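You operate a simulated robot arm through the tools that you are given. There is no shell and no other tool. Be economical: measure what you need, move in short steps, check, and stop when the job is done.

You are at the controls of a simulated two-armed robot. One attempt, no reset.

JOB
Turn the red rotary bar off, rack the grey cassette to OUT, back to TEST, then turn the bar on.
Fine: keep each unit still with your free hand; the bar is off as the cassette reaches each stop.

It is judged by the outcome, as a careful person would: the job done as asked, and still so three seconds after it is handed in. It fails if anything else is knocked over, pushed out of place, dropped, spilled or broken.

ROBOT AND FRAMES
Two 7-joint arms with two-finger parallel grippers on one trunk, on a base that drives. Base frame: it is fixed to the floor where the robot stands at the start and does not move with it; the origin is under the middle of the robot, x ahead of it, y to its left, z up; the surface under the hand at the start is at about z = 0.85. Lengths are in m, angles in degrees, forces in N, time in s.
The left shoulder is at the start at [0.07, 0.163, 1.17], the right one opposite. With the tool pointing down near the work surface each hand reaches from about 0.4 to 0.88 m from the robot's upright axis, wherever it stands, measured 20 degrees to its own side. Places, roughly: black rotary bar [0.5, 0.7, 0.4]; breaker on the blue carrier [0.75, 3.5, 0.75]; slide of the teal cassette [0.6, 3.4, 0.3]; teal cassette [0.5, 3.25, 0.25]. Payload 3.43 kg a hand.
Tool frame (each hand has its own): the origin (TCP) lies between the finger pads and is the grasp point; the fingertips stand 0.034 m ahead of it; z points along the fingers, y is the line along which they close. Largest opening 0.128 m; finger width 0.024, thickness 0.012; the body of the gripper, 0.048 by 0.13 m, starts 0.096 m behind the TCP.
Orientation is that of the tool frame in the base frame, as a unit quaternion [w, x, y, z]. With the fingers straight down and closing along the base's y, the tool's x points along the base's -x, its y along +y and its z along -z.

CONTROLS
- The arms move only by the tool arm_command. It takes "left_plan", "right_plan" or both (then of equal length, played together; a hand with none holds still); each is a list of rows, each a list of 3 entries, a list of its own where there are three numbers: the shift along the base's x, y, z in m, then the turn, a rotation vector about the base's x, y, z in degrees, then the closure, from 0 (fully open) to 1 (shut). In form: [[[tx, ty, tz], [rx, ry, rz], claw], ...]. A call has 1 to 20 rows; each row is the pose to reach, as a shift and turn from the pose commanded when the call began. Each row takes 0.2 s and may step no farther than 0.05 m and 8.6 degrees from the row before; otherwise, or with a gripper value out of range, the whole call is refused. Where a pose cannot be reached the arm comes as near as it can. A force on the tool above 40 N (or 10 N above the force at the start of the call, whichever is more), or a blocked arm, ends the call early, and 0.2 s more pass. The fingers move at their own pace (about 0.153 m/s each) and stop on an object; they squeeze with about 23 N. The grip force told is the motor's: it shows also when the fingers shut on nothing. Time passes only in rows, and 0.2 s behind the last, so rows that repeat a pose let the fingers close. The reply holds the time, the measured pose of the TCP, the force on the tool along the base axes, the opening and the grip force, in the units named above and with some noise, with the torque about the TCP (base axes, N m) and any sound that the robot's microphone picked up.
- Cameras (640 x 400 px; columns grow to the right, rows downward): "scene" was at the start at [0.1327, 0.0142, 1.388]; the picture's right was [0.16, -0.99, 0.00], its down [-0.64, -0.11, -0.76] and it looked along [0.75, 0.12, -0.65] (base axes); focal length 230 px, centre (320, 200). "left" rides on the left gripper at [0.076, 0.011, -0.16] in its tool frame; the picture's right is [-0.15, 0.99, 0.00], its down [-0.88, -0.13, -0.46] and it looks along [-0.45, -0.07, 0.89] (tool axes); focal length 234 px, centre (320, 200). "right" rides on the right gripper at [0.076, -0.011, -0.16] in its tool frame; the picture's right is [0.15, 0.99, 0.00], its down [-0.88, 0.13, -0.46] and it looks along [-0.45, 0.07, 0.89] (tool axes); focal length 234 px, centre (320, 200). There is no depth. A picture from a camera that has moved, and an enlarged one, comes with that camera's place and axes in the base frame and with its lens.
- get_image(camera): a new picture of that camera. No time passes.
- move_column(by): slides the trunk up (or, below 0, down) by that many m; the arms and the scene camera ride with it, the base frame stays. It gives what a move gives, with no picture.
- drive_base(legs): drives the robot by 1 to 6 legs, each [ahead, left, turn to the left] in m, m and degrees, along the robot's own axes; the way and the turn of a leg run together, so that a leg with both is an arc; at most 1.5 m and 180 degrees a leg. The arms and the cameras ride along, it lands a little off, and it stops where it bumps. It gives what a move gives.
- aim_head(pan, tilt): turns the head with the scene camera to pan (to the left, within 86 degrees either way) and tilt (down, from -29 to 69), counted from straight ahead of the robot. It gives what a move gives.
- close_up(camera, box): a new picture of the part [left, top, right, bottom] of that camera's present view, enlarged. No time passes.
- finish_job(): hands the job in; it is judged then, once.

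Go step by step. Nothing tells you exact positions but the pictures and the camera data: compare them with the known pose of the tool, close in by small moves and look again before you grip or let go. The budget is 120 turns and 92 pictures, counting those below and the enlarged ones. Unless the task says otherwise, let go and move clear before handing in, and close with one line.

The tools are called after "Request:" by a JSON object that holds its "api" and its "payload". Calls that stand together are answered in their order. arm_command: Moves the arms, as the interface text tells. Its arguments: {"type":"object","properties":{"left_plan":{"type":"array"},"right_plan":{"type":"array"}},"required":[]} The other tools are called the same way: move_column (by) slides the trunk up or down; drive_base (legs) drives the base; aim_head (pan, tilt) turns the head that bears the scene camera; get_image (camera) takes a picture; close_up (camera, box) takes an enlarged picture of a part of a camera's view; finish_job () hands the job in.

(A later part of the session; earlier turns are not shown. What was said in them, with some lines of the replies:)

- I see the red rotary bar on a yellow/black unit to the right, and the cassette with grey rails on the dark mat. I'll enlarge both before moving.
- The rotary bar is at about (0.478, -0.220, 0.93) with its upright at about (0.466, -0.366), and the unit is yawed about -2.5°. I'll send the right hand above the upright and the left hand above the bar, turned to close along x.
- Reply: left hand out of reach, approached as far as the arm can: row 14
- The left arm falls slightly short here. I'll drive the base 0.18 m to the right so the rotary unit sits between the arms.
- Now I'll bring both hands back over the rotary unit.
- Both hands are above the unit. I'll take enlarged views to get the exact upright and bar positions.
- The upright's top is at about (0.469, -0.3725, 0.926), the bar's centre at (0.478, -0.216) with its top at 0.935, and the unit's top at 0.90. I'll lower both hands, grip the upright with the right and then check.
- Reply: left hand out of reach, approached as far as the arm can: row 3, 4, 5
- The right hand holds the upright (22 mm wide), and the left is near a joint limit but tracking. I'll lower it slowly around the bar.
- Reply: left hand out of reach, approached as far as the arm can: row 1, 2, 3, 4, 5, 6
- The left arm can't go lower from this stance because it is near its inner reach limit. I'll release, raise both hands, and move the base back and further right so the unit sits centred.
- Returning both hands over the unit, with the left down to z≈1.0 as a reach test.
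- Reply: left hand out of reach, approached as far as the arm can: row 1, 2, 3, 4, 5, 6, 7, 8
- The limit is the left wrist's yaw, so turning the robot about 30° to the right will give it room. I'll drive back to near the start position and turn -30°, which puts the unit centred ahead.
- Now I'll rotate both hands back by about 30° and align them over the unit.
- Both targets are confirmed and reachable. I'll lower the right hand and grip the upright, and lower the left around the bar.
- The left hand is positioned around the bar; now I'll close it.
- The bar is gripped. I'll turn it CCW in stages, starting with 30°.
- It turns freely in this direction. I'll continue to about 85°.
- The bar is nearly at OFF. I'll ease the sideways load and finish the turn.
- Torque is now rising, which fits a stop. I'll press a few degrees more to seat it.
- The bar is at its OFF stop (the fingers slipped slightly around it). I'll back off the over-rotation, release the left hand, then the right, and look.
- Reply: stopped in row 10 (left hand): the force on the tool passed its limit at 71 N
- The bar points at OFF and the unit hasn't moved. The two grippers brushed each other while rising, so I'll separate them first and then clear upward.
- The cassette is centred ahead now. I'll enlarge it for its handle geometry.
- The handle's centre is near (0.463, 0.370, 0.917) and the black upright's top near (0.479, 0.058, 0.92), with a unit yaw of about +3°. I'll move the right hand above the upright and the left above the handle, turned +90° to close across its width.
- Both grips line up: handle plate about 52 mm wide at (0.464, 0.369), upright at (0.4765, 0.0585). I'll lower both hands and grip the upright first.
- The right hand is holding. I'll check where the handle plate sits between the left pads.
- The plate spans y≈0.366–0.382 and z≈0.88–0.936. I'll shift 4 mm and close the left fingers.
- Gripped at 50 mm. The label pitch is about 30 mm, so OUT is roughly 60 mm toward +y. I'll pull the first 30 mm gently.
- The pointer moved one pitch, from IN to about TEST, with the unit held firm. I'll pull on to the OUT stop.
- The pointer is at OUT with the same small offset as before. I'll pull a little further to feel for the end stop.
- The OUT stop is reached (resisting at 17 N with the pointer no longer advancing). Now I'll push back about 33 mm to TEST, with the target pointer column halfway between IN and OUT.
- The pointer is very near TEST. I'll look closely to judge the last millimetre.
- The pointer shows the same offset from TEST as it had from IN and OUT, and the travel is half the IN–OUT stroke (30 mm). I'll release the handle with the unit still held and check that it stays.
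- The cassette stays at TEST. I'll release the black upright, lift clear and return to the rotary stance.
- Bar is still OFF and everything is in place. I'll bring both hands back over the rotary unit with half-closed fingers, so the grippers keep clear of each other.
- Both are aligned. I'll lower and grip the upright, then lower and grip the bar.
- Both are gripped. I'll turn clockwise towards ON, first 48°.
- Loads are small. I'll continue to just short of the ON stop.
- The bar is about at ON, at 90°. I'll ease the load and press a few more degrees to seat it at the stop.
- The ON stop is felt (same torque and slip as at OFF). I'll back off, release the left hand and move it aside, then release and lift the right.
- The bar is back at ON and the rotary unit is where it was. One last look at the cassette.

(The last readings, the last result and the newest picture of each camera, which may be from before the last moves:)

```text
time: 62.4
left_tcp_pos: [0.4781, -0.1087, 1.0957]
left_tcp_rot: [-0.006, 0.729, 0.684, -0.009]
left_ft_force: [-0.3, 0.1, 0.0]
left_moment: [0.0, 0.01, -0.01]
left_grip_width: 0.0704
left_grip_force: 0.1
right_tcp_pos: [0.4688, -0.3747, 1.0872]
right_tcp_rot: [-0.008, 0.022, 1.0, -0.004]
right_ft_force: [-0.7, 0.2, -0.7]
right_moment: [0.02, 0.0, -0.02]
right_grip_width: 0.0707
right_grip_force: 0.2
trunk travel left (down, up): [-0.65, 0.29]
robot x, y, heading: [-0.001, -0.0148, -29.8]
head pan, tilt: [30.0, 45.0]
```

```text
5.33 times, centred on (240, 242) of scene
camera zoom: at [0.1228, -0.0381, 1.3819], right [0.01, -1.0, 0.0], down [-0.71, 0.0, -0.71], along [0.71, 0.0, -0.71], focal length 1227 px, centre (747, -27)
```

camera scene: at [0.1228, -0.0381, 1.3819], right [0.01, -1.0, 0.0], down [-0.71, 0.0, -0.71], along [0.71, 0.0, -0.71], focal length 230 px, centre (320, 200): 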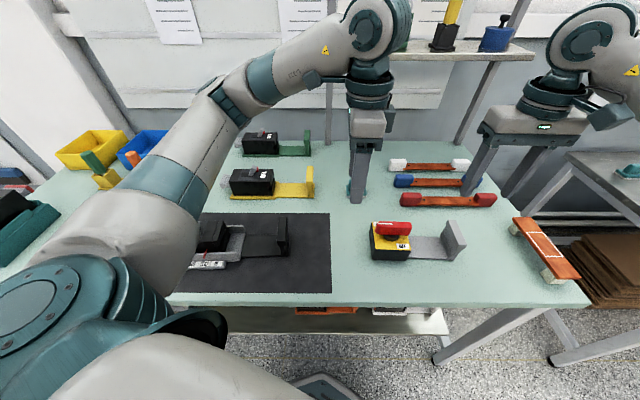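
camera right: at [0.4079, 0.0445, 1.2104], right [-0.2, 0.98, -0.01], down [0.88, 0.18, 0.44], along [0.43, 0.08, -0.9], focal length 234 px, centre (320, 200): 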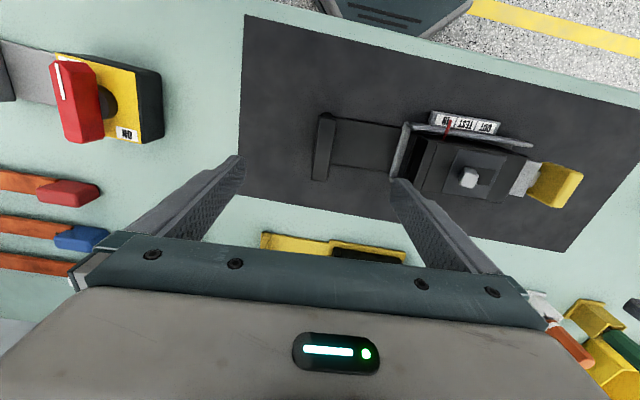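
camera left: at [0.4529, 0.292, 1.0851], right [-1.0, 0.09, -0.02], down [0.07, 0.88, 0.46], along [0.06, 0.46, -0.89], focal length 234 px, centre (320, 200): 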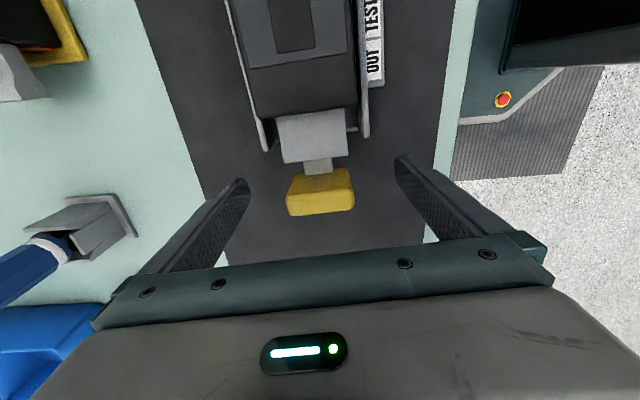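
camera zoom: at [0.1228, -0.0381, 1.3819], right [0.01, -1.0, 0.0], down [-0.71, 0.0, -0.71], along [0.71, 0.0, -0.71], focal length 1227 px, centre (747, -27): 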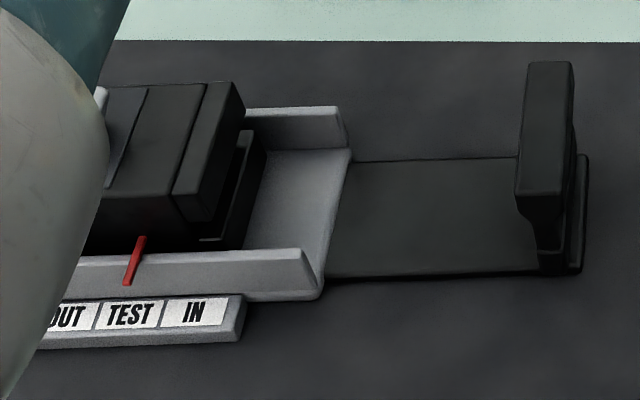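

The cassette's pointer is at TEST, the bar is ON, and both hands are clear of the units. I'm handing the job in.

Request:
{"api": "finish_job", "payload": {}}

```text
The job is handed in.
```

I turned the red bar off, racked the grey cassette to OUT and back to TEST, then turned the bar on again; each unit was held still throughout and both hands are clear. The two grippers bumped each other once (71 N) while lifting off the rotary unit, and nothing else was disturbed.
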